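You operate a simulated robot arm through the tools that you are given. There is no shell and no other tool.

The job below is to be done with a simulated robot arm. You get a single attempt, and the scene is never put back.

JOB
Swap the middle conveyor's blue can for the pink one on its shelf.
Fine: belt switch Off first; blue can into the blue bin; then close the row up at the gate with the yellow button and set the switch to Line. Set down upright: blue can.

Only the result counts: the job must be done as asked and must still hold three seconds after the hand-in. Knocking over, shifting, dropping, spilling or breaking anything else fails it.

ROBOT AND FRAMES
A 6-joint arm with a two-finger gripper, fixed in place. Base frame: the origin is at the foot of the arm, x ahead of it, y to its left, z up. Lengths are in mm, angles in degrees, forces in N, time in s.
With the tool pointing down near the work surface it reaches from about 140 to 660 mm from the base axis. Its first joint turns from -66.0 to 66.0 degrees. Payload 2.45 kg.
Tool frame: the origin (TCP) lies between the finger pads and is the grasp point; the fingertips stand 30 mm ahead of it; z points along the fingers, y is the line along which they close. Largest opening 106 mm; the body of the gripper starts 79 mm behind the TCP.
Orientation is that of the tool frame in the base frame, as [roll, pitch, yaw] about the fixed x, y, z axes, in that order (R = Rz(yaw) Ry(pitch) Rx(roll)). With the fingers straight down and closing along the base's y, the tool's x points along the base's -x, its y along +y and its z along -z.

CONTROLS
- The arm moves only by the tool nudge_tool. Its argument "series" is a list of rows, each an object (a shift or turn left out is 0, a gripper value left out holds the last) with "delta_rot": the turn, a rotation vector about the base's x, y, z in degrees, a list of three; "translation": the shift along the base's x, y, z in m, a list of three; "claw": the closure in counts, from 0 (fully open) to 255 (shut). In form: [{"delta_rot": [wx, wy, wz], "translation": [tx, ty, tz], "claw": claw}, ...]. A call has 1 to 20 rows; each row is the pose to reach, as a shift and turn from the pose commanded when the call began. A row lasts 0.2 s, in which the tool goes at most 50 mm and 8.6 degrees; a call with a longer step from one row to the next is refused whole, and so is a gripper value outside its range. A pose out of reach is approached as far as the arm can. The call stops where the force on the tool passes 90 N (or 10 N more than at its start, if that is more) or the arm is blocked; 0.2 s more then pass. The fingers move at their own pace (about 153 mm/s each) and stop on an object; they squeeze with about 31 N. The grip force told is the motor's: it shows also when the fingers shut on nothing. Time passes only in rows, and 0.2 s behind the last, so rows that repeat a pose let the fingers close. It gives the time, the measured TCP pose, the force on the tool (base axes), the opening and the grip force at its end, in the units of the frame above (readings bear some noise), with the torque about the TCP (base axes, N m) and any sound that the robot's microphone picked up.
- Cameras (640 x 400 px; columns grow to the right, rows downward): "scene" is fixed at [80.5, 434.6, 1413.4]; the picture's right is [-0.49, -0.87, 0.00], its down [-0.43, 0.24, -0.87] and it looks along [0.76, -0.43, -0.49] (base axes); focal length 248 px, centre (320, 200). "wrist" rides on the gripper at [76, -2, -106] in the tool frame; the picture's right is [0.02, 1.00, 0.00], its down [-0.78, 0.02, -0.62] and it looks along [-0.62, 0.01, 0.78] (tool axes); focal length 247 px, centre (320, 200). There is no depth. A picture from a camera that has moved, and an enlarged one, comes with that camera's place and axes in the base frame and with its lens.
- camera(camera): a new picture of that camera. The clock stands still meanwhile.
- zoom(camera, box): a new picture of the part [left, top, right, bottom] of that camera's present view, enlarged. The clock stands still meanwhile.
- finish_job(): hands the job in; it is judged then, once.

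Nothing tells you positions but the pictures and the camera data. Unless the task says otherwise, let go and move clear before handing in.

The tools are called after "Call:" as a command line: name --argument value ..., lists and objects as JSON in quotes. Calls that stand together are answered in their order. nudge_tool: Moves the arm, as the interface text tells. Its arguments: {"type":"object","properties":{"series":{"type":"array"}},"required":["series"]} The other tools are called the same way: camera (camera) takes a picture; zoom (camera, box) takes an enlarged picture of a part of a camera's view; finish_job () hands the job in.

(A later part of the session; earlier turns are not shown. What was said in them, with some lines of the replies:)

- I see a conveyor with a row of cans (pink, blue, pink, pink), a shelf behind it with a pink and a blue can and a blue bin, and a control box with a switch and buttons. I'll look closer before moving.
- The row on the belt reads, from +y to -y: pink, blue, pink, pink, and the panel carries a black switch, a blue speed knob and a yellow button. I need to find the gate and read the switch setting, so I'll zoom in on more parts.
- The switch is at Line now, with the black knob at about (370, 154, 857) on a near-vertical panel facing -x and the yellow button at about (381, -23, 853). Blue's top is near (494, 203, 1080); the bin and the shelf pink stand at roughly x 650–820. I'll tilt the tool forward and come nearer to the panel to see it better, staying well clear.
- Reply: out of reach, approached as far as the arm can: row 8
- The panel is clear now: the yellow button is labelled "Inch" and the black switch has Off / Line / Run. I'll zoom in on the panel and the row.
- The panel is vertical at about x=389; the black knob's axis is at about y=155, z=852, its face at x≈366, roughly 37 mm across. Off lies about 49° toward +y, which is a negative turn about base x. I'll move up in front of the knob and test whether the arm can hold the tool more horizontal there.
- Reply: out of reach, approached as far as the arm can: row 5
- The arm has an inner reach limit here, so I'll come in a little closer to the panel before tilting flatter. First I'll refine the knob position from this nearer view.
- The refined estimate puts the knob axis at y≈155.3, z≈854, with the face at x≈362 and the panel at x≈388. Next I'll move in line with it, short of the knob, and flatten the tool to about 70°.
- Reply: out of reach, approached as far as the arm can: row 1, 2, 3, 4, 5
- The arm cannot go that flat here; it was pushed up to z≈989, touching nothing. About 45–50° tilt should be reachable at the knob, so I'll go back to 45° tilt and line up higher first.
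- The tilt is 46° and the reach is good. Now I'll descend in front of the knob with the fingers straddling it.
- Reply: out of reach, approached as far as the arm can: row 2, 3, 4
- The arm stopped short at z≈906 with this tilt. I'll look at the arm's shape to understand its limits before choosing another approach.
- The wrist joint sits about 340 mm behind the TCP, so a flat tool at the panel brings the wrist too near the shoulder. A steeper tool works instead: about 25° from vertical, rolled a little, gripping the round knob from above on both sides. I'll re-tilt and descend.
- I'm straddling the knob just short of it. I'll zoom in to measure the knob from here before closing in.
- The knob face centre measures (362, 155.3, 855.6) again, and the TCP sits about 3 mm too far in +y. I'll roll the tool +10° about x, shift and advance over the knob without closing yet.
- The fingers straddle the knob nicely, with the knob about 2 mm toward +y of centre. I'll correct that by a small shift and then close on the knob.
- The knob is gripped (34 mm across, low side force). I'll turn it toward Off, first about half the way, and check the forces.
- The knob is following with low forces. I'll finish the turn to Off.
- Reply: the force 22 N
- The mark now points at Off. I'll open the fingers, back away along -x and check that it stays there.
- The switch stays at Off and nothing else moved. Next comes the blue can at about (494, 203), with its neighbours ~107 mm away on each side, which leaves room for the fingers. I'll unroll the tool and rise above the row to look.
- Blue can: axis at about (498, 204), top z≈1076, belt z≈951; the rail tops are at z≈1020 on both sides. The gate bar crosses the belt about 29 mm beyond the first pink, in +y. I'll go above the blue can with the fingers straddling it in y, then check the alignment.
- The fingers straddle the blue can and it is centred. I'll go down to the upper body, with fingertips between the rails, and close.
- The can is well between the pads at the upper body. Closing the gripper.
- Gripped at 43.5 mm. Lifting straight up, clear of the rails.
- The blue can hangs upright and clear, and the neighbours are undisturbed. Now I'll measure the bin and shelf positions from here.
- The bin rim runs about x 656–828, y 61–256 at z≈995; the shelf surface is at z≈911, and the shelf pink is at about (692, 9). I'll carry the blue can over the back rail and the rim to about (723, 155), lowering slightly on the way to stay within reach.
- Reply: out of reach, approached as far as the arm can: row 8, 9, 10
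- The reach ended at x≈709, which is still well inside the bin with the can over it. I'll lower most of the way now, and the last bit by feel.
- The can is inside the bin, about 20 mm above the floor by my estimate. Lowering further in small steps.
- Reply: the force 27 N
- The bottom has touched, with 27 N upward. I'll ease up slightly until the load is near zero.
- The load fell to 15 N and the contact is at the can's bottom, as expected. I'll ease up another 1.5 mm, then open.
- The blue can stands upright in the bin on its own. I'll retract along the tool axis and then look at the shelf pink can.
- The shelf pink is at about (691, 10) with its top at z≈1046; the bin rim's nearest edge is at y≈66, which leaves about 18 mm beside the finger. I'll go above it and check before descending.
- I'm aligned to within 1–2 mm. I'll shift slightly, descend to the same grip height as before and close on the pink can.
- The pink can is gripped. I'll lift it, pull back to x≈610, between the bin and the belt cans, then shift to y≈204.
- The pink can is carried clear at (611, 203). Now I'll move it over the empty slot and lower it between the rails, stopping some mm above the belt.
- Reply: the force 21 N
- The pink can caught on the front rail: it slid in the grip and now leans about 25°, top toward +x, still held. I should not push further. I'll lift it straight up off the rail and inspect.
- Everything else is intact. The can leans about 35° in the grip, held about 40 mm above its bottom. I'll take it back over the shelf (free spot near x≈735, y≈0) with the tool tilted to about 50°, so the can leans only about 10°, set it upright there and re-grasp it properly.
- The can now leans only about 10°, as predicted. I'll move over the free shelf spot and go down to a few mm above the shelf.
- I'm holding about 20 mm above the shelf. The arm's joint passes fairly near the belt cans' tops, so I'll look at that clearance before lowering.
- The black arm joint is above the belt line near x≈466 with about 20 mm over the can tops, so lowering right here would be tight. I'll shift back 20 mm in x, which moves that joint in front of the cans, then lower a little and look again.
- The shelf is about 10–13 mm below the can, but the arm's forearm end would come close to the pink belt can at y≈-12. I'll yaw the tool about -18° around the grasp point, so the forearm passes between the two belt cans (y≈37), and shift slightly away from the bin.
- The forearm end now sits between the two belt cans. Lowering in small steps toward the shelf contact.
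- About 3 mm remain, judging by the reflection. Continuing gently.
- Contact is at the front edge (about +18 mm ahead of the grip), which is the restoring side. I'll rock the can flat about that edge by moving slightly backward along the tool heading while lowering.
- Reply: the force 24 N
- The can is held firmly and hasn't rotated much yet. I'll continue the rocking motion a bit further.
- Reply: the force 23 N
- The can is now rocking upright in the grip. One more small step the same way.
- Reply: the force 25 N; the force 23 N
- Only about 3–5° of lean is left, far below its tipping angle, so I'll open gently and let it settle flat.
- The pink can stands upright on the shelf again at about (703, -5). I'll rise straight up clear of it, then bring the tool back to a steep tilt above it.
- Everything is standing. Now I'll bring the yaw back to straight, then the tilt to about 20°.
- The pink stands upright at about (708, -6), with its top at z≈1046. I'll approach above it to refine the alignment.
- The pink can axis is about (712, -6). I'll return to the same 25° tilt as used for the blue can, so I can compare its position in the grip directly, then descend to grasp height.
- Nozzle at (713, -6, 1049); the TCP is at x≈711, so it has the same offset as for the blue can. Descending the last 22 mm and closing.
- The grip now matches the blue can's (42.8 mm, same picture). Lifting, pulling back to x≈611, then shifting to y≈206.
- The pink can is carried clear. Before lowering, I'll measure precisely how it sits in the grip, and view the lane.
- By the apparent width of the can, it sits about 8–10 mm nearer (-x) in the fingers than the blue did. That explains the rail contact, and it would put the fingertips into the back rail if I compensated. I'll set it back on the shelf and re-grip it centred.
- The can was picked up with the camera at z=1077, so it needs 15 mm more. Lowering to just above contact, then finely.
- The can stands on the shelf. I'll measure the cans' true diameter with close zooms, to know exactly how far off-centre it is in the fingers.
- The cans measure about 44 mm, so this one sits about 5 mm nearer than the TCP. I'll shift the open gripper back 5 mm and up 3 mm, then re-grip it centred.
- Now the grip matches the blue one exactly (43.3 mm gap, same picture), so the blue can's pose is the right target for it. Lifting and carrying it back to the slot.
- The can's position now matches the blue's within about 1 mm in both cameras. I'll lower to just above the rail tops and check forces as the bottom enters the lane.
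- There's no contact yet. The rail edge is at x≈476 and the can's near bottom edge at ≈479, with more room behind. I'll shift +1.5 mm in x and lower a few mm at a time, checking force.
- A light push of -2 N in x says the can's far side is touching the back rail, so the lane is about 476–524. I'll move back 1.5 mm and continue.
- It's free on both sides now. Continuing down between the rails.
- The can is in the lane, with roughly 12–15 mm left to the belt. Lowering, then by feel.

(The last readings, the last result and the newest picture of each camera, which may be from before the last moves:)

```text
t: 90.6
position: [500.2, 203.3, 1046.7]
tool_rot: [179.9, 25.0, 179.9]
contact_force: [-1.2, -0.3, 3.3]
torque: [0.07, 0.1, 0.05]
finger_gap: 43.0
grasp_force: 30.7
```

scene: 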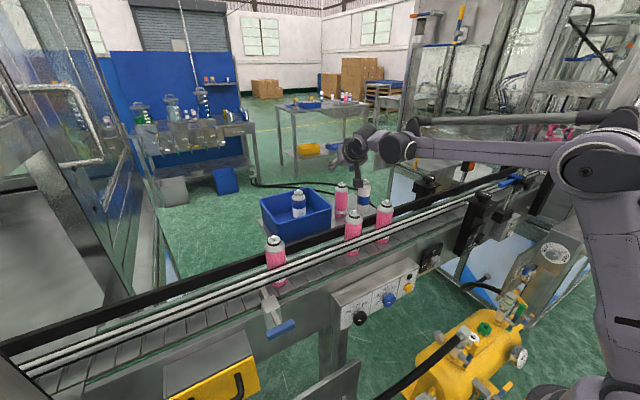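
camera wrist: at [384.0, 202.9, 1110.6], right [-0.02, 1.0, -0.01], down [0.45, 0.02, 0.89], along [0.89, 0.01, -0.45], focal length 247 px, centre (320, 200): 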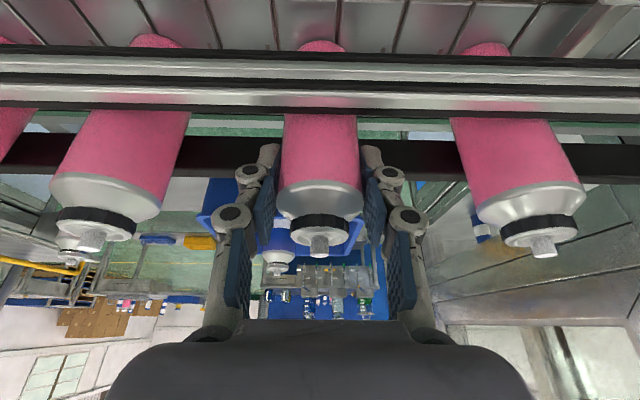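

Light contact with the belt (3 N). Releasing gently.

Call:
nudge_tool --series '[{"translation": [0, 0, 0], "claw": 150}, {"translation": [0, 0, 0], "claw": 142}, {"translation": [0, 0, 0], "claw": 130}, {"translation": [0, 0, 0], "claw": 110}, {"translation": [0, 0, 0], "claw": 95}, {"translation": [0, 0, 0], "claw": 95}]'

Call:
camera --camera "wrist"

Call:
zoom --camera "scene" --box '[270, 190, 380, 280]'

```text
t: 92.0
position: [499.1, 203.3, 1046.2]
tool_rot: [179.9, 25.0, -180.0]
contact_force: [0.3, 0.2, -0.1]
torque: [-0.01, -0.01, 0.03]
finger_gap: 66.5
grasp_force: 0.0
```

```text
taken
camera wrist: at [384.5, 202.9, 1109.4], right [-0.02, 1.0, -0.01], down [0.45, 0.02, 0.89], along [0.89, 0.01, -0.45], focal length 247 px, centre (320, 200)
```

wrist: 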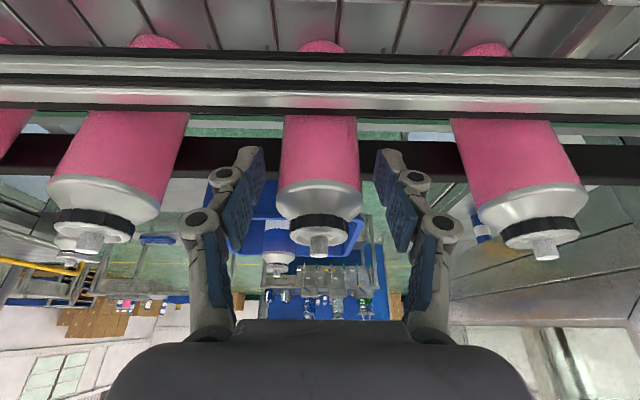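

```text
4.44 times, centred on (325, 235) of scene
camera zoom: at [80.5, 434.6, 1413.4], right [-0.49, -0.87, 0.0], down [-0.43, 0.24, -0.87], along [0.76, -0.43, -0.49], focal length 1102 px, centre (298, 44)
```

zoom: 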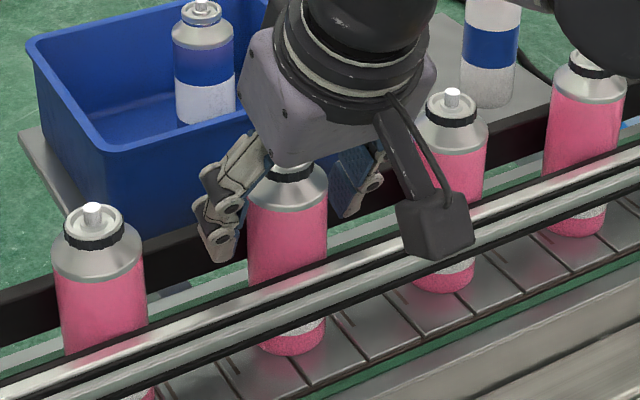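

The pink can stands in the slot. I'll rise clear, back off toward the robot, close the fingers and line up with the yellow Inch button.

Call:
nudge_tool --series '[{"translation": [0, 0, 0.01], "claw": 95}, {"translation": [0, 0, 0.035]}, {"translation": [0, 0, 0.07]}, {"translation": [0, 0, 0.105]}, {"translation": [-0.02, 0, 0.12]}, {"translation": [-0.06, 0, 0.12]}, {"translation": [-0.1, 0, 0.12], "claw": 255}, {"translation": [-0.14, -0.02, 0.12]}, {"translation": [-0.155, -0.06, 0.12]}, {"translation": [-0.158, -0.1, 0.11]}, {"translation": [-0.158, -0.14, 0.09]}, {"translation": [-0.158, -0.18, 0.06]}, {"translation": [-0.158, -0.215, 0.03]}, {"translation": [-0.158, -0.23, 0.0]}, {"translation": [-0.158, -0.23, -0.03]}, {"translation": [-0.158, -0.23, -0.06]}]'

Call:
camera --camera "wrist"

Call:
camera --camera "scene"

```text
t: 95.4
position: [341.4, -26.7, 986.3]
tool_rot: [180.0, 25.2, -179.9]
contact_force: [0.4, 0.1, -0.1]
torque: [0.03, -0.01, 0.02]
finger_gap: 0.0
grasp_force: 28.5
```

```text
taken
camera wrist: at [225.6, -28.3, 1050.8], right [-0.02, 1.0, -0.01], down [0.45, 0.02, 0.89], along [0.89, 0.01, -0.45], focal length 247 px, centre (320, 200)
```

wrist: 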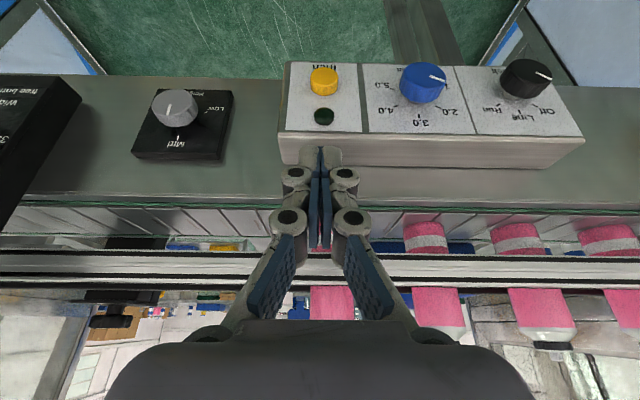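

```text
taken
```

scene: 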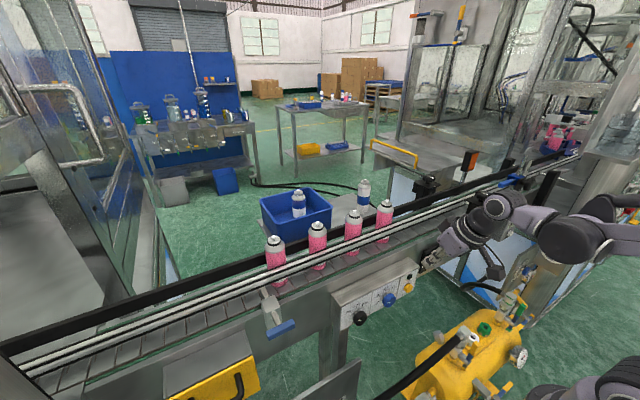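

Call:
zoom --camera "wrist" --box '[270, 50, 390, 150]'

Call:
zoom --camera "scene" --box '[240, 180, 420, 320]'

Call:
zoom --camera "wrist" --box '[470, 40, 570, 130]'

```text
4.00 times, centred on (330, 100) of wrist
camera zoom: at [225.6, -28.3, 1050.8], right [-0.02, 1.0, -0.01], down [0.45, 0.02, 0.89], along [0.89, 0.01, -0.45], focal length 988 px, centre (280, 600)
```

zoom: 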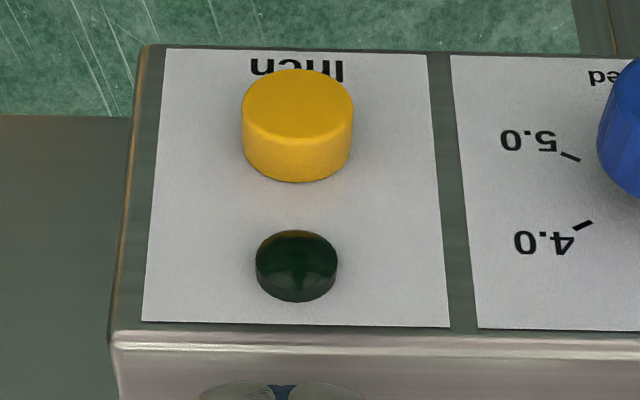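

```text
2.86 times, centred on (330, 250) of scene
camera zoom: at [80.5, 434.6, 1413.4], right [-0.49, -0.87, 0.0], down [-0.43, 0.24, -0.87], along [0.76, -0.43, -0.49], focal length 708 px, centre (291, 57)
```

zoom: 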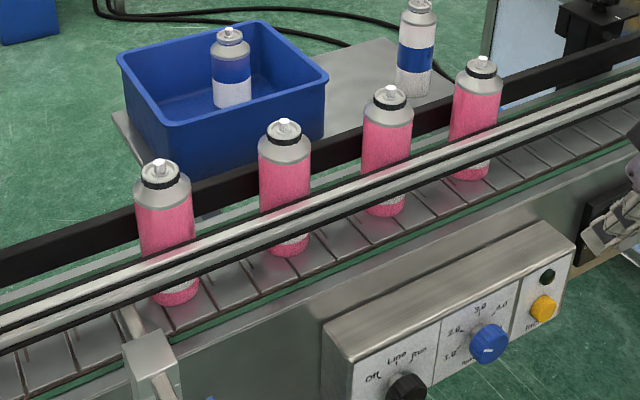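

```text
4.44 times, centred on (520, 85) of wrist
camera zoom: at [225.6, -28.3, 1050.8], right [-0.02, 1.0, -0.01], down [0.45, 0.02, 0.89], along [0.89, 0.01, -0.45], focal length 1098 px, centre (-569, 711)
```

zoom: 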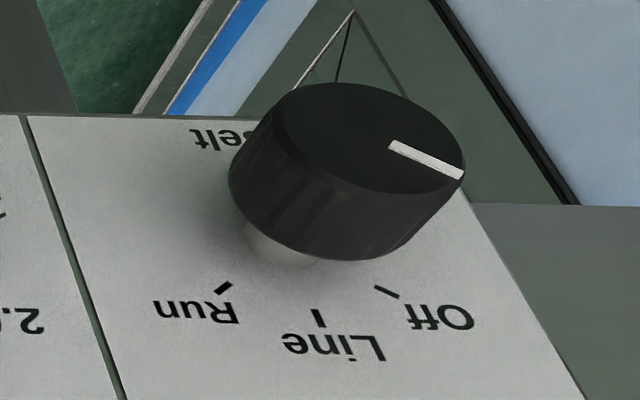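

The row has four pinks, the blue is in the bin and the switch reads Off. The button face centre is at about (378, -24, 848). I'll set the tilt to 20° and lower the closed fingertips in front of it.

Call:
nudge_tool --series '[{"translation": [-0.001, 0.001, -0.02], "delta_rot": [0, 5, 0], "claw": 255}, {"translation": [-0.001, 0.002, -0.05], "delta_rot": [0, 5, 0]}, {"translation": [-0.001, 0.002, -0.085], "delta_rot": [0, 5, 0]}, {"translation": [-0.001, 0.002, -0.114], "delta_rot": [0, 5, 0]}, {"translation": [-0.001, 0.002, -0.114], "delta_rot": [0, 5, 0]}]'

Call:
camera --camera "wrist"

Call:
zoom --camera "scene" --box '[370, 250, 470, 320]'

```text
t: 96.6
position: [341.3, -23.2, 872.9]
tool_rot: [180.0, 20.1, -180.0]
contact_force: [0.4, 0.4, 0.4]
torque: [-0.01, -0.02, 0.01]
finger_gap: 0.0
grasp_force: 28.8
```

```text
taken
camera wrist: at [232.0, -24.7, 945.5], right [-0.02, 1.0, -0.01], down [0.52, 0.02, 0.85], along [0.85, 0.01, -0.52], focal length 247 px, centre (320, 200)
```

wrist: 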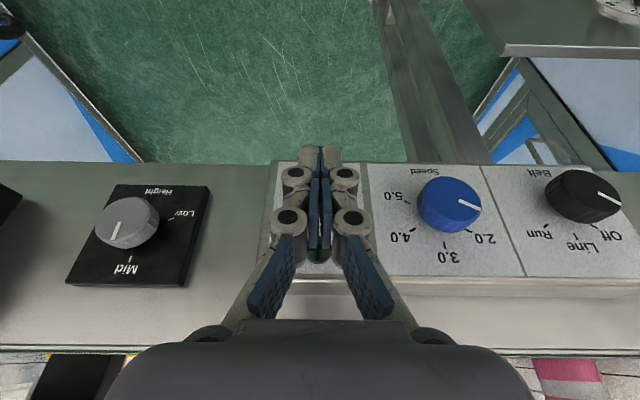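

```text
5.71 times, centred on (420, 285) of scene
camera zoom: at [80.5, 434.6, 1413.4], right [-0.49, -0.87, 0.0], down [-0.43, 0.24, -0.87], along [0.76, -0.43, -0.49], focal length 1417 px, centre (-251, -286)
```

zoom: 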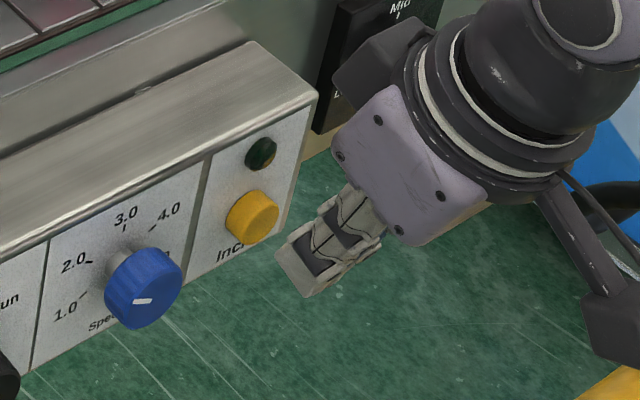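

The fingertips are in front of the button, about 18 mm away. Approaching to near contact.

Call:
nudge_tool --series '[{"translation": [0.006, -0.001, 0], "claw": 255}, {"translation": [0.012, -0.001, 0]}, {"translation": [0.016, -0.001, 0]}, {"translation": [0.016, -0.001, 0]}]'

Call:
zoom --camera "scene" --box '[370, 250, 470, 320]'

```text
t: 97.6
position: [356.5, -25.9, 871.4]
tool_rot: [-180.0, 19.9, -180.0]
contact_force: [-0.3, 0.5, -0.2]
torque: [-0.02, 0.01, 0.02]
finger_gap: 0.0
grasp_force: 29.1
```

```text
5.71 times, centred on (420, 285) of scene
camera zoom: at [80.5, 434.6, 1413.4], right [-0.49, -0.87, 0.0], down [-0.43, 0.24, -0.87], along [0.76, -0.43, -0.49], focal length 1417 px, centre (-251, -286)
```

zoom: 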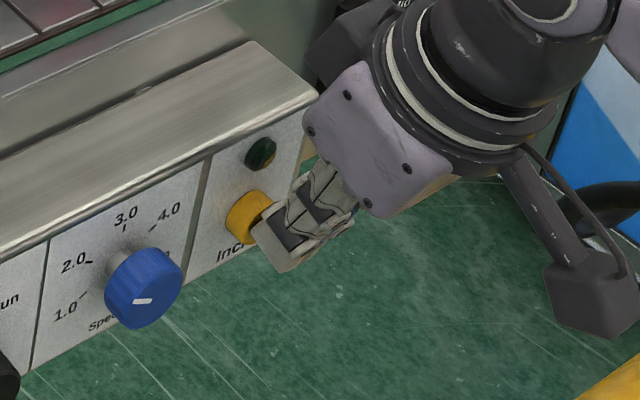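

Call:
nudge_tool --series '[{"translation": [0.002, 0, 0], "claw": 255}, {"translation": [0.004, 0, 0]}, {"translation": [0.004, 0, 0]}]'

Call:
zoom --camera "scene" --box '[370, 250, 470, 320]'

Call:
zoom --camera "scene" --box '[240, 180, 420, 320]'

```text
t: 98.4
position: [360.4, -25.6, 873.2]
tool_rot: [179.9, 20.0, -180.0]
contact_force: [-2.8, -0.4, -1.5]
torque: [-0.01, 0.12, 0.0]
finger_gap: 5.9
grasp_force: 28.4
heard: click
```

```text
5.71 times, centred on (420, 285) of scene
camera zoom: at [80.5, 434.6, 1413.4], right [-0.49, -0.87, 0.0], down [-0.43, 0.24, -0.87], along [0.76, -0.43, -0.49], focal length 1417 px, centre (-251, -286)
```

zoom: 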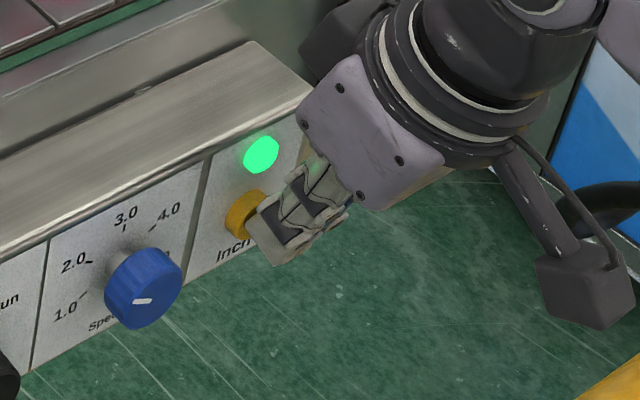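

```text
2.86 times, centred on (330, 250) of scene
camera zoom: at [80.5, 434.6, 1413.4], right [-0.49, -0.87, 0.0], down [-0.43, 0.24, -0.87], along [0.76, -0.43, -0.49], focal length 708 px, centre (291, 57)
```

zoom: 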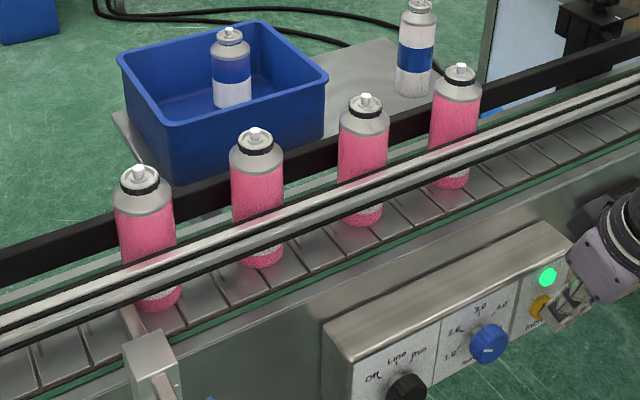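

A click, the lamp lit green, and the whole row moved toward the gate. I'll hold briefly to see whether the belt runs while pressed or moves a fixed step.

Call:
nudge_tool --series '[{"translation": [0, 0, 0], "claw": 255}]'

Call:
zoom --camera "scene" --box '[240, 180, 420, 320]'

```text
t: 98.8
position: [360.1, -24.9, 872.3]
tool_rot: [-180.0, 20.0, -180.0]
contact_force: [-2.6, -0.3, -1.1]
torque: [-0.04, 0.07, 0.0]
finger_gap: 6.0
grasp_force: 28.9
```

```text
2.86 times, centred on (330, 250) of scene
camera zoom: at [80.5, 434.6, 1413.4], right [-0.49, -0.87, 0.0], down [-0.43, 0.24, -0.87], along [0.76, -0.43, -0.49], focal length 708 px, centre (291, 57)
```

zoom: 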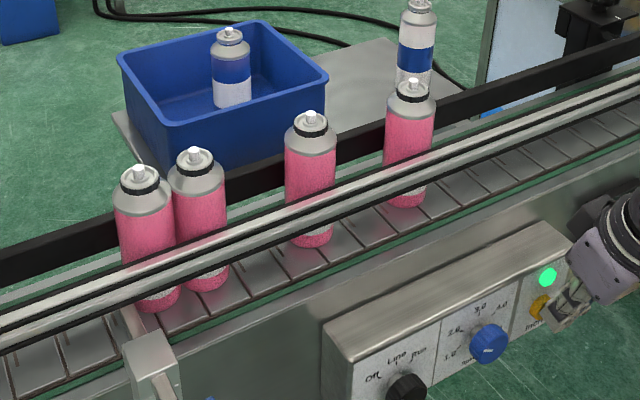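

The belt runs while the button is held: the first pink is already stopped at the gate and the second has nearly reached it. Each 0.4 s moves about 50 mm, so I'll keep holding in short spells until all four are closed up.

Call:
nudge_tool --series '[{"translation": [0, 0, 0], "claw": 255}]'

Call:
zoom --camera "scene" --box '[240, 180, 420, 320]'

```text
t: 99.2
position: [360.1, -25.7, 872.7]
tool_rot: [-180.0, 20.1, -180.0]
contact_force: [-3.0, 0.0, -0.2]
torque: [-0.01, 0.06, -0.01]
finger_gap: 6.0
grasp_force: 28.1
```

```text
2.86 times, centred on (330, 250) of scene
camera zoom: at [80.5, 434.6, 1413.4], right [-0.49, -0.87, 0.0], down [-0.43, 0.24, -0.87], along [0.76, -0.43, -0.49], focal length 708 px, centre (291, 57)
```

zoom: 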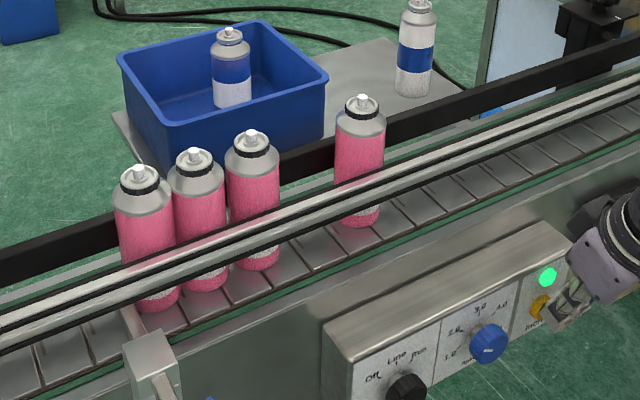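

Call:
nudge_tool --series '[{"translation": [0, 0, 0], "claw": 255}]'

Call:
zoom --camera "scene" --box '[240, 180, 420, 320]'

```text
t: 99.6
position: [360.9, -25.9, 871.6]
tool_rot: [-180.0, 20.2, -180.0]
contact_force: [-1.5, -0.5, 0.0]
torque: [-0.04, 0.09, -0.02]
finger_gap: 5.8
grasp_force: 29.0
```

```text
2.86 times, centred on (330, 250) of scene
camera zoom: at [80.5, 434.6, 1413.4], right [-0.49, -0.87, 0.0], down [-0.43, 0.24, -0.87], along [0.76, -0.43, -0.49], focal length 708 px, centre (291, 57)
```

zoom: 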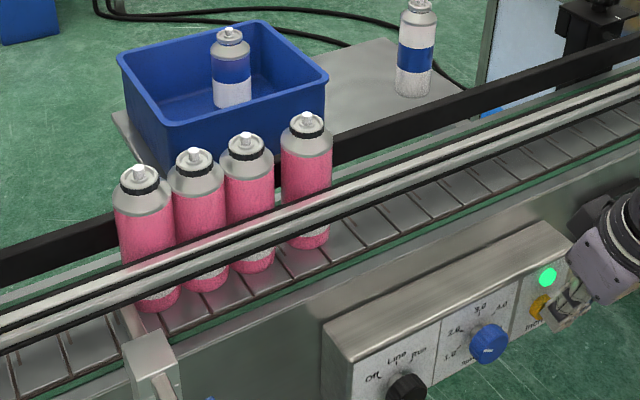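

One gap of about 7 mm is left. One more short hold.

Call:
nudge_tool --series '[{"translation": [0, 0, 0], "claw": 255}]'

Call:
zoom --camera "scene" --box '[240, 180, 420, 320]'

Call:
zoom --camera "scene" --box '[260, 200, 350, 290]'

```text
t: 100.0
position: [361.4, -25.5, 871.4]
tool_rot: [-180.0, 20.0, -179.9]
contact_force: [-2.8, -0.5, 0.0]
torque: [-0.05, 0.03, 0.01]
finger_gap: 6.0
grasp_force: 28.6
```

```text
2.86 times, centred on (330, 250) of scene
camera zoom: at [80.5, 434.6, 1413.4], right [-0.49, -0.87, 0.0], down [-0.43, 0.24, -0.87], along [0.76, -0.43, -0.49], focal length 708 px, centre (291, 57)
```

zoom: 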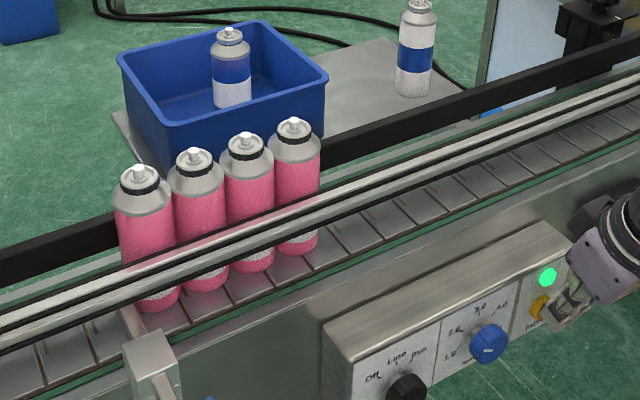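

```text
4.44 times, centred on (305, 245) of scene
camera zoom: at [80.5, 434.6, 1413.4], right [-0.49, -0.87, 0.0], down [-0.43, 0.24, -0.87], along [0.76, -0.43, -0.49], focal length 1102 px, centre (387, 0)
```

zoom: 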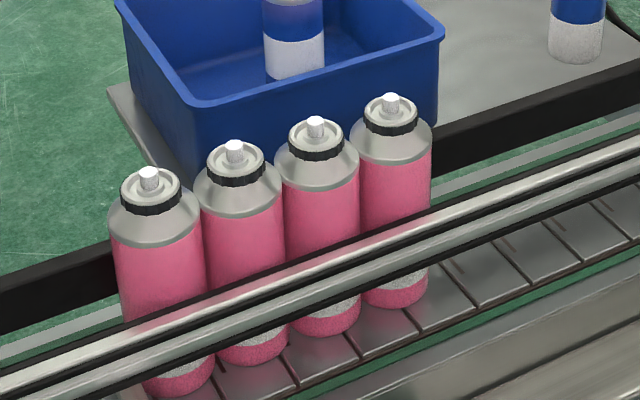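

All four are closed up at the gate. Releasing the button by backing off.

Call:
nudge_tool --series '[{"translation": [-0.01, 0, 0], "claw": 255}, {"translation": [-0.02, 0, 0]}, {"translation": [-0.022, 0, 0]}]'

Call:
camera --camera "scene"

Call:
zoom --camera "scene" --box '[240, 180, 420, 320]'

Call:
camera --camera "wrist"

```text
t: 100.8
position: [338.9, -25.4, 873.1]
tool_rot: [-180.0, 20.1, 179.9]
contact_force: [-0.2, -0.6, 0.0]
torque: [0.0, 0.01, 0.0]
finger_gap: 0.0
grasp_force: 28.5
```

```text
taken
```

scene: 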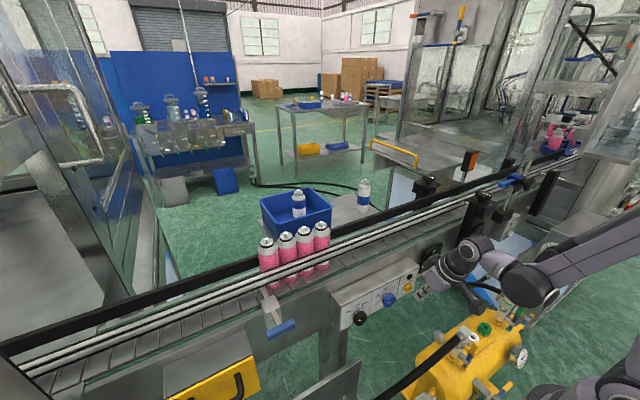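

```text
2.86 times, centred on (330, 250) of scene
camera zoom: at [80.5, 434.6, 1413.4], right [-0.49, -0.87, 0.0], down [-0.43, 0.24, -0.87], along [0.76, -0.43, -0.49], focal length 708 px, centre (291, 57)
```

zoom: 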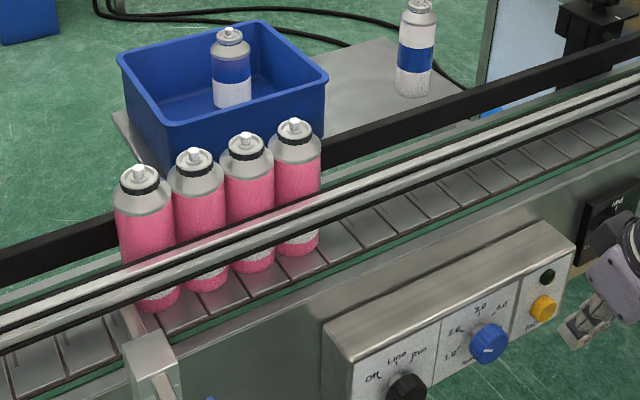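

```text
taken
camera wrist: at [229.5, -26.1, 945.1], right [-0.02, 1.0, -0.01], down [0.52, 0.02, 0.85], along [0.85, 0.01, -0.52], focal length 247 px, centre (320, 200)
```

wrist: 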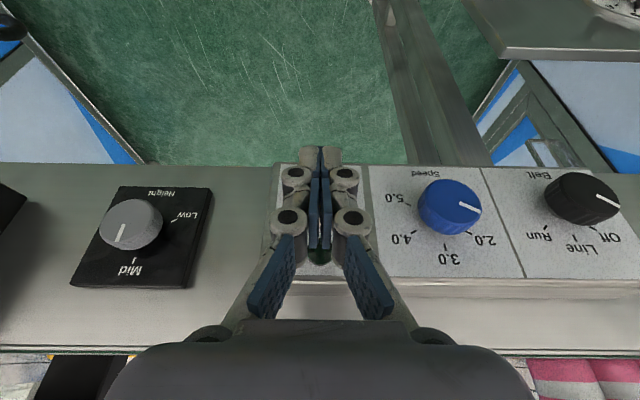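

The button is released, the lamp is out and the row stays closed up. Now I'll set the switch back to Line: rise, open the fingers and go to the knob, rolled -40° as when I left it.

Call:
nudge_tool --series '[{"translation": [0, 0, 0.03], "claw": 255}, {"translation": [0, 0.01, 0.062], "claw": 90}, {"translation": [0, 0.05, 0.065], "delta_rot": [0, -2, 0]}, {"translation": [0, 0.09, 0.065], "delta_rot": [0, -5, 0]}, {"translation": [0, 0.13, 0.065], "delta_rot": [0, -5, 0]}, {"translation": [0, 0.165, 0.065], "delta_rot": [0, -5, 0]}, {"translation": [0, 0.184, 0.065], "delta_rot": [0, -5, 0]}, {"translation": [0, 0.184, 0.065], "delta_rot": [0, -5, 0]}]'

Call:
nudge_tool --series '[{"translation": [0, 0.0, -0.008], "delta_rot": [-8, 0, 0], "claw": 90}, {"translation": [0, 0.001, -0.02], "delta_rot": [-16, 0, 0]}, {"translation": [0, 0.002, -0.04], "delta_rot": [-24, 0, 0]}, {"translation": [0, 0.003, -0.06], "delta_rot": [-32, 0, 0]}, {"translation": [0, 0.003, -0.074], "delta_rot": [-40, 0, 0]}, {"translation": [0, 0.003, -0.074], "delta_rot": [-40, 0, 0]}]'

Call:
camera --camera "wrist"

Call:
zoom --camera "wrist" --box '[220, 120, 420, 260]'

```text
t: 102.6
position: [338.6, 157.9, 938.1]
tool_rot: [180.0, 25.1, -180.0]
contact_force: [0.1, -0.1, -0.4]
torque: [-0.01, -0.01, 0.02]
finger_gap: 68.6
grasp_force: 0.0
```

```text
t: 104.0
position: [338.4, 161.9, 863.2]
tool_rot: [-137.1, 18.9, -163.1]
contact_force: [-0.1, -0.5, -0.1]
torque: [0.0, -0.02, -0.04]
finger_gap: 68.7
grasp_force: 0.0
```

```text
taken
camera wrist: at [222.9, 202.5, 912.8], right [-0.02, 0.76, -0.65], down [0.45, 0.59, 0.67], along [0.89, -0.28, -0.35], focal length 247 px, centre (320, 200)
```

wrist: 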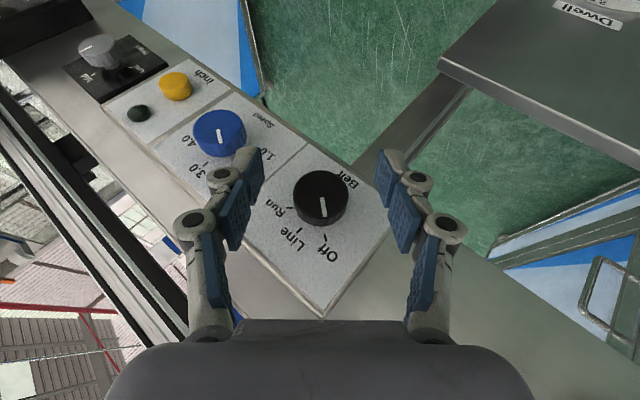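

```text
2.86 times, centred on (320, 190) of wrist
camera zoom: at [222.9, 202.5, 912.8], right [-0.02, 0.76, -0.65], down [0.45, 0.59, 0.67], along [0.89, -0.28, -0.35], focal length 706 px, centre (320, 229)
```

zoom: 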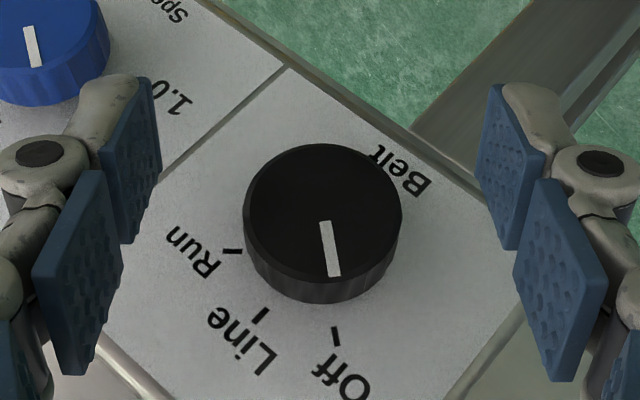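

The knob still reads Off and is nearly centred between the fingers. I'll advance over it with a small correction and close.

Call:
nudge_tool --series '[{"translation": [0.0, -0.0011, -0.002], "claw": 90}, {"translation": [0.008, -0.0022, -0.0038]}, {"translation": [0.017, -0.0022, -0.0038]}, {"translation": [0.0243, -0.0022, -0.0038]}, {"translation": [0.0243, -0.0022, -0.0038]}]'

Call:
zoom --camera "wrist" --box '[220, 120, 420, 260]'

```text
t: 105.2
position: [362.3, 160.1, 859.8]
tool_rot: [-137.2, 18.9, -163.2]
contact_force: [0.2, -0.1, -0.1]
torque: [0.03, 0.0, -0.02]
finger_gap: 68.6
grasp_force: 0.0
```

```text
2.86 times, centred on (320, 190) of wrist
camera zoom: at [247.2, 200.4, 908.5], right [-0.02, 0.76, -0.65], down [0.45, 0.59, 0.67], along [0.89, -0.28, -0.35], focal length 706 px, centre (320, 229)
```

zoom: 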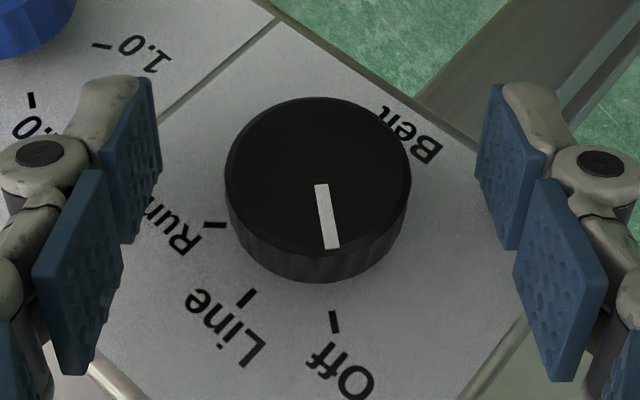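

Centred. Closing on the knob.

Call:
nudge_tool --series '[{"translation": [0, 0, 0], "claw": 140}, {"translation": [0, 0, 0], "claw": 180}, {"translation": [0, 0, 0], "claw": 255}, {"translation": [0, 0, 0], "claw": 255}]'

```text
t: 106.2
position: [362.5, 158.8, 860.1]
tool_rot: [-137.2, 19.0, -163.3]
contact_force: [-0.2, -1.4, 6.2]
torque: [-0.06, -0.05, -0.11]
finger_gap: 34.3
grasp_force: 44.8
```

The knob is gripped with little side load. Turning it +24° first.

Call:
nudge_tool --series '[{"translation": [0, -0.00075, 0.00055], "delta_rot": [8, 0, 0], "claw": 255}, {"translation": [0, -0.0016, 0.001], "delta_rot": [16, 0, 0]}, {"translation": [0, -0.00245, 0.0013], "delta_rot": [24, 0, 0]}, {"translation": [0, -0.00245, 0.0013], "delta_rot": [24, 0, 0]}]'

Call:
zoom --camera "wrist" --box '[220, 120, 420, 260]'

```text
t: 107.2
position: [362.5, 156.7, 860.5]
tool_rot: [-162.6, 23.9, -172.8]
contact_force: [-3.9, -4.6, -12.9]
torque: [0.02, -0.29, 0.27]
finger_gap: 34.0
grasp_force: 44.5
```

```text
2.86 times, centred on (320, 190) of wrist
camera zoom: at [247.3, 173.8, 922.4], right [-0.02, 0.96, -0.28], down [0.45, 0.26, 0.85], along [0.89, -0.11, -0.44], focal length 706 px, centre (320, 229)
```

zoom: 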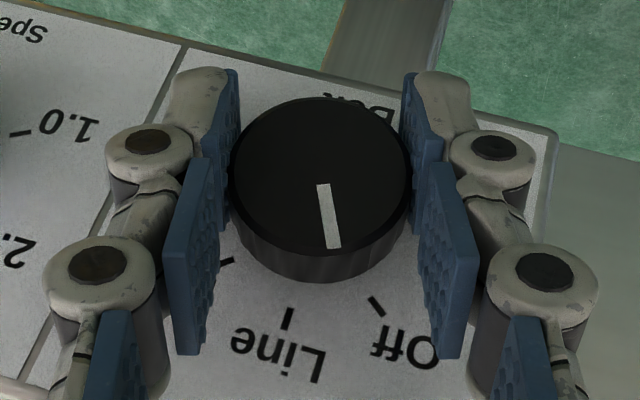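

The knob follows. Finishing the turn to Line with a slight height correction.

Call:
nudge_tool --series '[{"translation": [0, -0.0009, -0.0001], "delta_rot": [8, 0, 0], "claw": 255}, {"translation": [0, -0.0018, -0.0003], "delta_rot": [16, 0, 0]}, {"translation": [0, -0.0027, -0.0005], "delta_rot": [24, 0, 0]}, {"translation": [0, -0.0029, -0.0006], "delta_rot": [25.5, 0, 0]}, {"translation": [0, -0.0029, -0.0006], "delta_rot": [25.5, 0, 0]}]'

Call:
zoom --camera "wrist" --box '[220, 120, 420, 260]'

Call:
camera --camera "scene"

```text
t: 108.4
position: [362.6, 154.1, 861.8]
tool_rot: [169.4, 24.7, 175.6]
contact_force: [-20.5, 1.3, 27.5]
torque: [-0.01, -0.43, -0.09]
finger_gap: 34.2
grasp_force: 44.4
```

```text
2.86 times, centred on (320, 190) of wrist
camera zoom: at [247.6, 142.5, 922.3], right [-0.02, 0.99, 0.16], down [0.45, -0.13, 0.89], along [0.9, 0.09, -0.44], focal length 706 px, centre (320, 229)
```

zoom: 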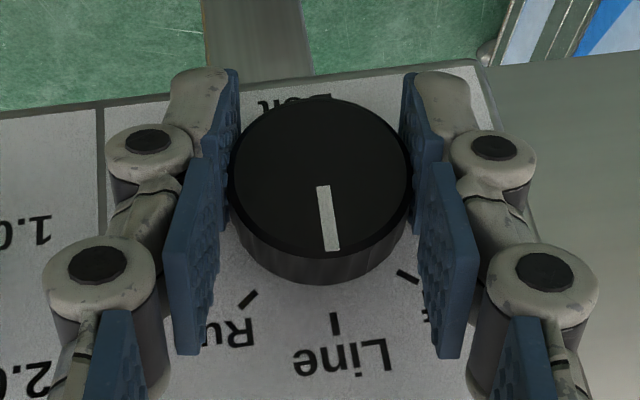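

```text
taken
```

scene: 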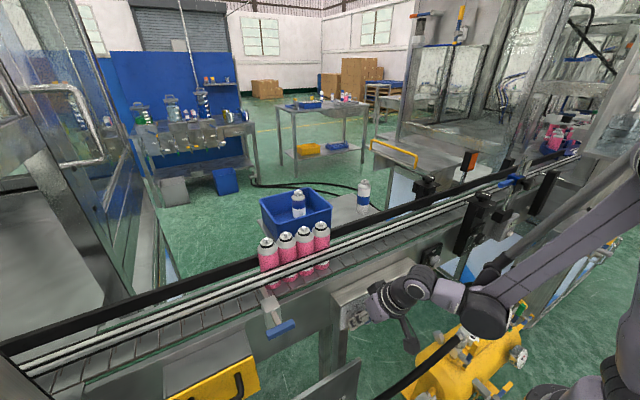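

The mark now points at Line and the row is undisturbed. Releasing the knob and backing off to check.

Call:
nudge_tool --series '[{"translation": [0, 0, 0.001], "claw": 200}, {"translation": [0, 0, 0.001], "claw": 90}, {"translation": [0, 0, 0.001], "claw": 90}, {"translation": [-0.012, 0, 0.001], "claw": 90}, {"translation": [-0.024, 0, 0.001], "claw": 90}, {"translation": [-0.024, 0, 0.001], "claw": 90}]'

Call:
camera --camera "wrist"

Call:
zoom --camera "wrist" --box '[220, 120, 420, 260]'

Call:
zoom --camera "scene" --box '[240, 180, 420, 320]'

```text
t: 109.8
position: [339.6, 153.4, 860.0]
tool_rot: [169.5, 24.7, 175.5]
contact_force: [0.1, 0.6, 0.1]
torque: [0.04, 0.01, 0.03]
finger_gap: 68.3
grasp_force: 0.1
```

```text
taken
camera wrist: at [224.3, 142.0, 922.0], right [-0.02, 0.99, 0.16], down [0.45, -0.13, 0.89], along [0.89, 0.09, -0.44], focal length 247 px, centre (320, 200)
```

wrist: 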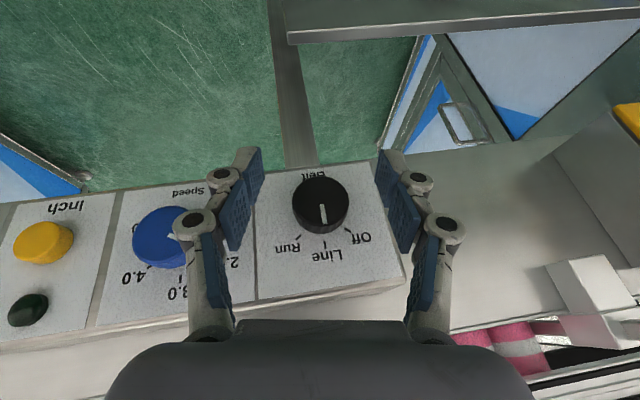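

```text
2.86 times, centred on (320, 190) of wrist
camera zoom: at [224.3, 142.0, 922.0], right [-0.02, 0.99, 0.16], down [0.45, -0.13, 0.89], along [0.89, 0.09, -0.44], focal length 706 px, centre (320, 229)
```

zoom: 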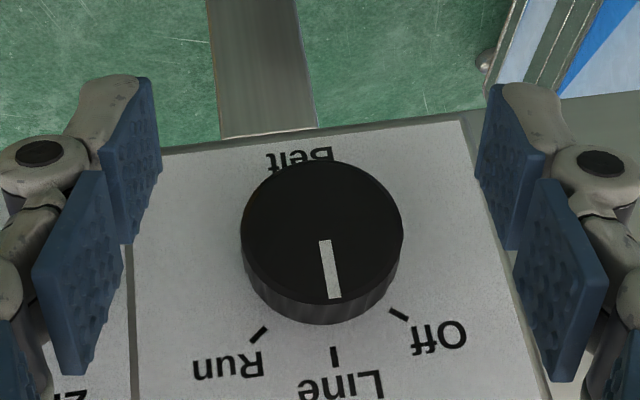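

```text
2.86 times, centred on (330, 250) of scene
camera zoom: at [80.5, 434.6, 1413.4], right [-0.49, -0.87, 0.0], down [-0.43, 0.24, -0.87], along [0.76, -0.43, -0.49], focal length 708 px, centre (291, 57)
```

zoom: 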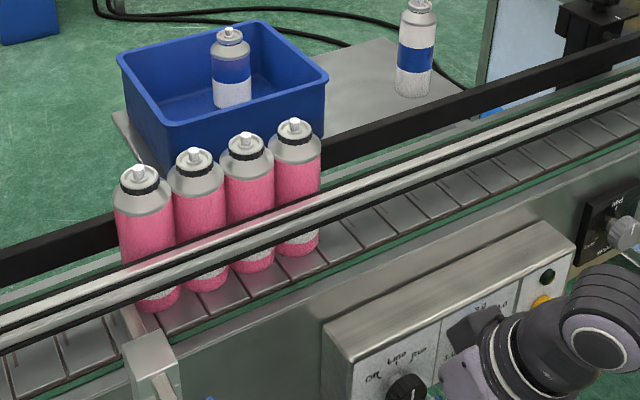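

The switch reads Line and the row stands closed up. I'll move the arm up and clear, then do a final check of everything.

Call:
nudge_tool --series '[{"translation": [-0.004, 0, 0.02], "delta_rot": [-5, 0, 0], "claw": 90}, {"translation": [-0.004, 0, 0.05], "delta_rot": [-10, 0, 0]}, {"translation": [-0.004, -0.01, 0.09], "delta_rot": [-10, 0, 0]}, {"translation": [-0.004, -0.03, 0.13], "delta_rot": [-10, 0, 0]}, {"translation": [-0.004, -0.05, 0.17], "delta_rot": [-10, 0, 0]}, {"translation": [-0.004, -0.06, 0.21], "delta_rot": [-10, 0, 0]}, {"translation": [-0.004, -0.06, 0.25], "delta_rot": [-10, 0, 0]}, {"translation": [-0.004, -0.06, 0.29], "delta_rot": [-10, 0, 0]}, {"translation": [-0.004, -0.06, 0.33], "delta_rot": [-10, 0, 0]}, {"translation": [-0.004, -0.06, 0.33], "delta_rot": [-10, 0, 0]}]'

Call:
camera --camera "wrist"

Call:
camera --camera "scene"

Call:
zoom --camera "scene" --box '[330, 260, 430, 335]'

Call:
zoom --camera "scene" --box '[240, 170, 400, 300]'

```text
t: 112.0
position: [335.3, 94.6, 1191.7]
tool_rot: [-179.5, 25.1, -179.6]
contact_force: [0.0, 0.2, 0.5]
torque: [0.01, 0.0, 0.0]
finger_gap: 68.7
grasp_force: 0.0
```

```text
taken
camera wrist: at [220.2, 95.1, 1254.3], right [-0.02, 1.0, -0.02], down [0.45, 0.02, 0.89], along [0.89, 0.01, -0.45], focal length 247 px, centre (320, 200)
```

wrist: 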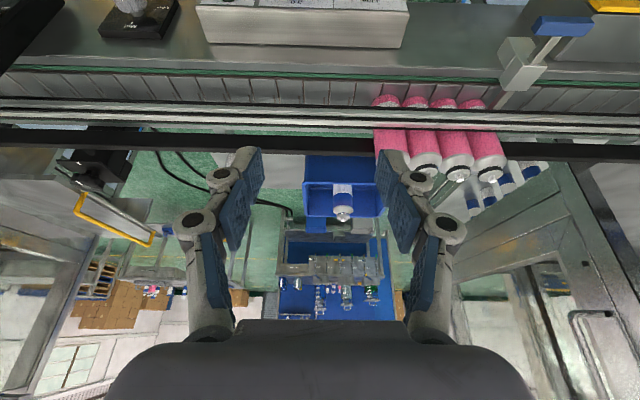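

```text
taken
```

scene: 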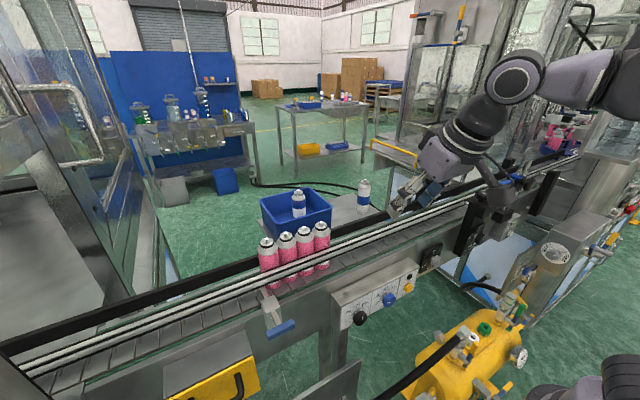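

```text
5.33 times, centred on (380, 298) of scene
camera zoom: at [80.5, 434.6, 1413.4], right [-0.49, -0.87, 0.0], down [-0.43, 0.24, -0.87], along [0.76, -0.43, -0.49], focal length 1322 px, centre (0, -320)
```

zoom: 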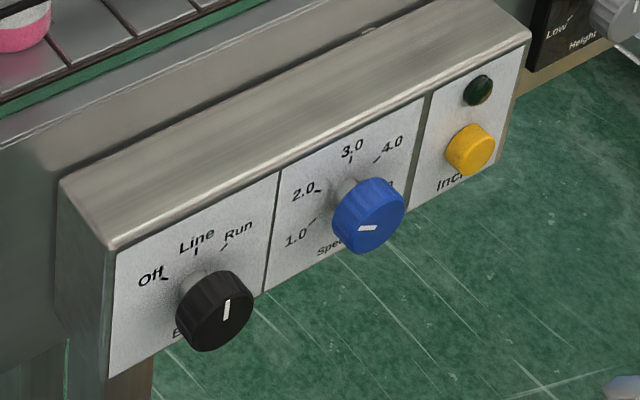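

```text
3.08 times, centred on (320, 235) of scene
camera zoom: at [80.5, 434.6, 1413.4], right [-0.49, -0.87, 0.0], down [-0.43, 0.24, -0.87], along [0.76, -0.43, -0.49], focal length 763 px, centre (320, 92)
```

zoom: 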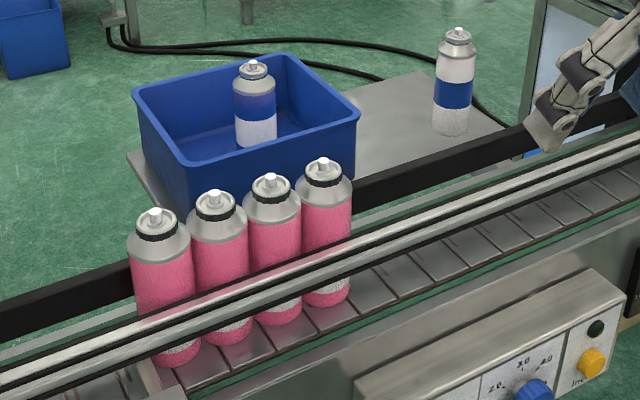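

The switch reads Line, the four pinks are closed up at the gate, and the blue can stands upright in the bin. The other can, the bin and the speed knob are unchanged, and the arm is clear. Handing in.

Call:
finish_job

```text
The job is handed in.
```

I swapped the cans and handed the job in. The last pictures showed everything as you asked; the official verdict hasn't come back.

- **Belt switch:** turned to Off first, and set to Line at the end.
- **Blue can:** standing upright in the blue bin.
- **Pink can:** the one from the shelf is now in the row on the belt, in the blue can's place.
- **Row:** I held the yellow button until all four pink cans stood closed up against the gate. The belt stopped when I let go.

**Mishap on the way:** on my first try, the pink can caught on the front rail and tipped in the gripper. I set it back on the shelf, gripped it again and then placed it without trouble. In the final pictures, nothing else had been knocked over or moved.
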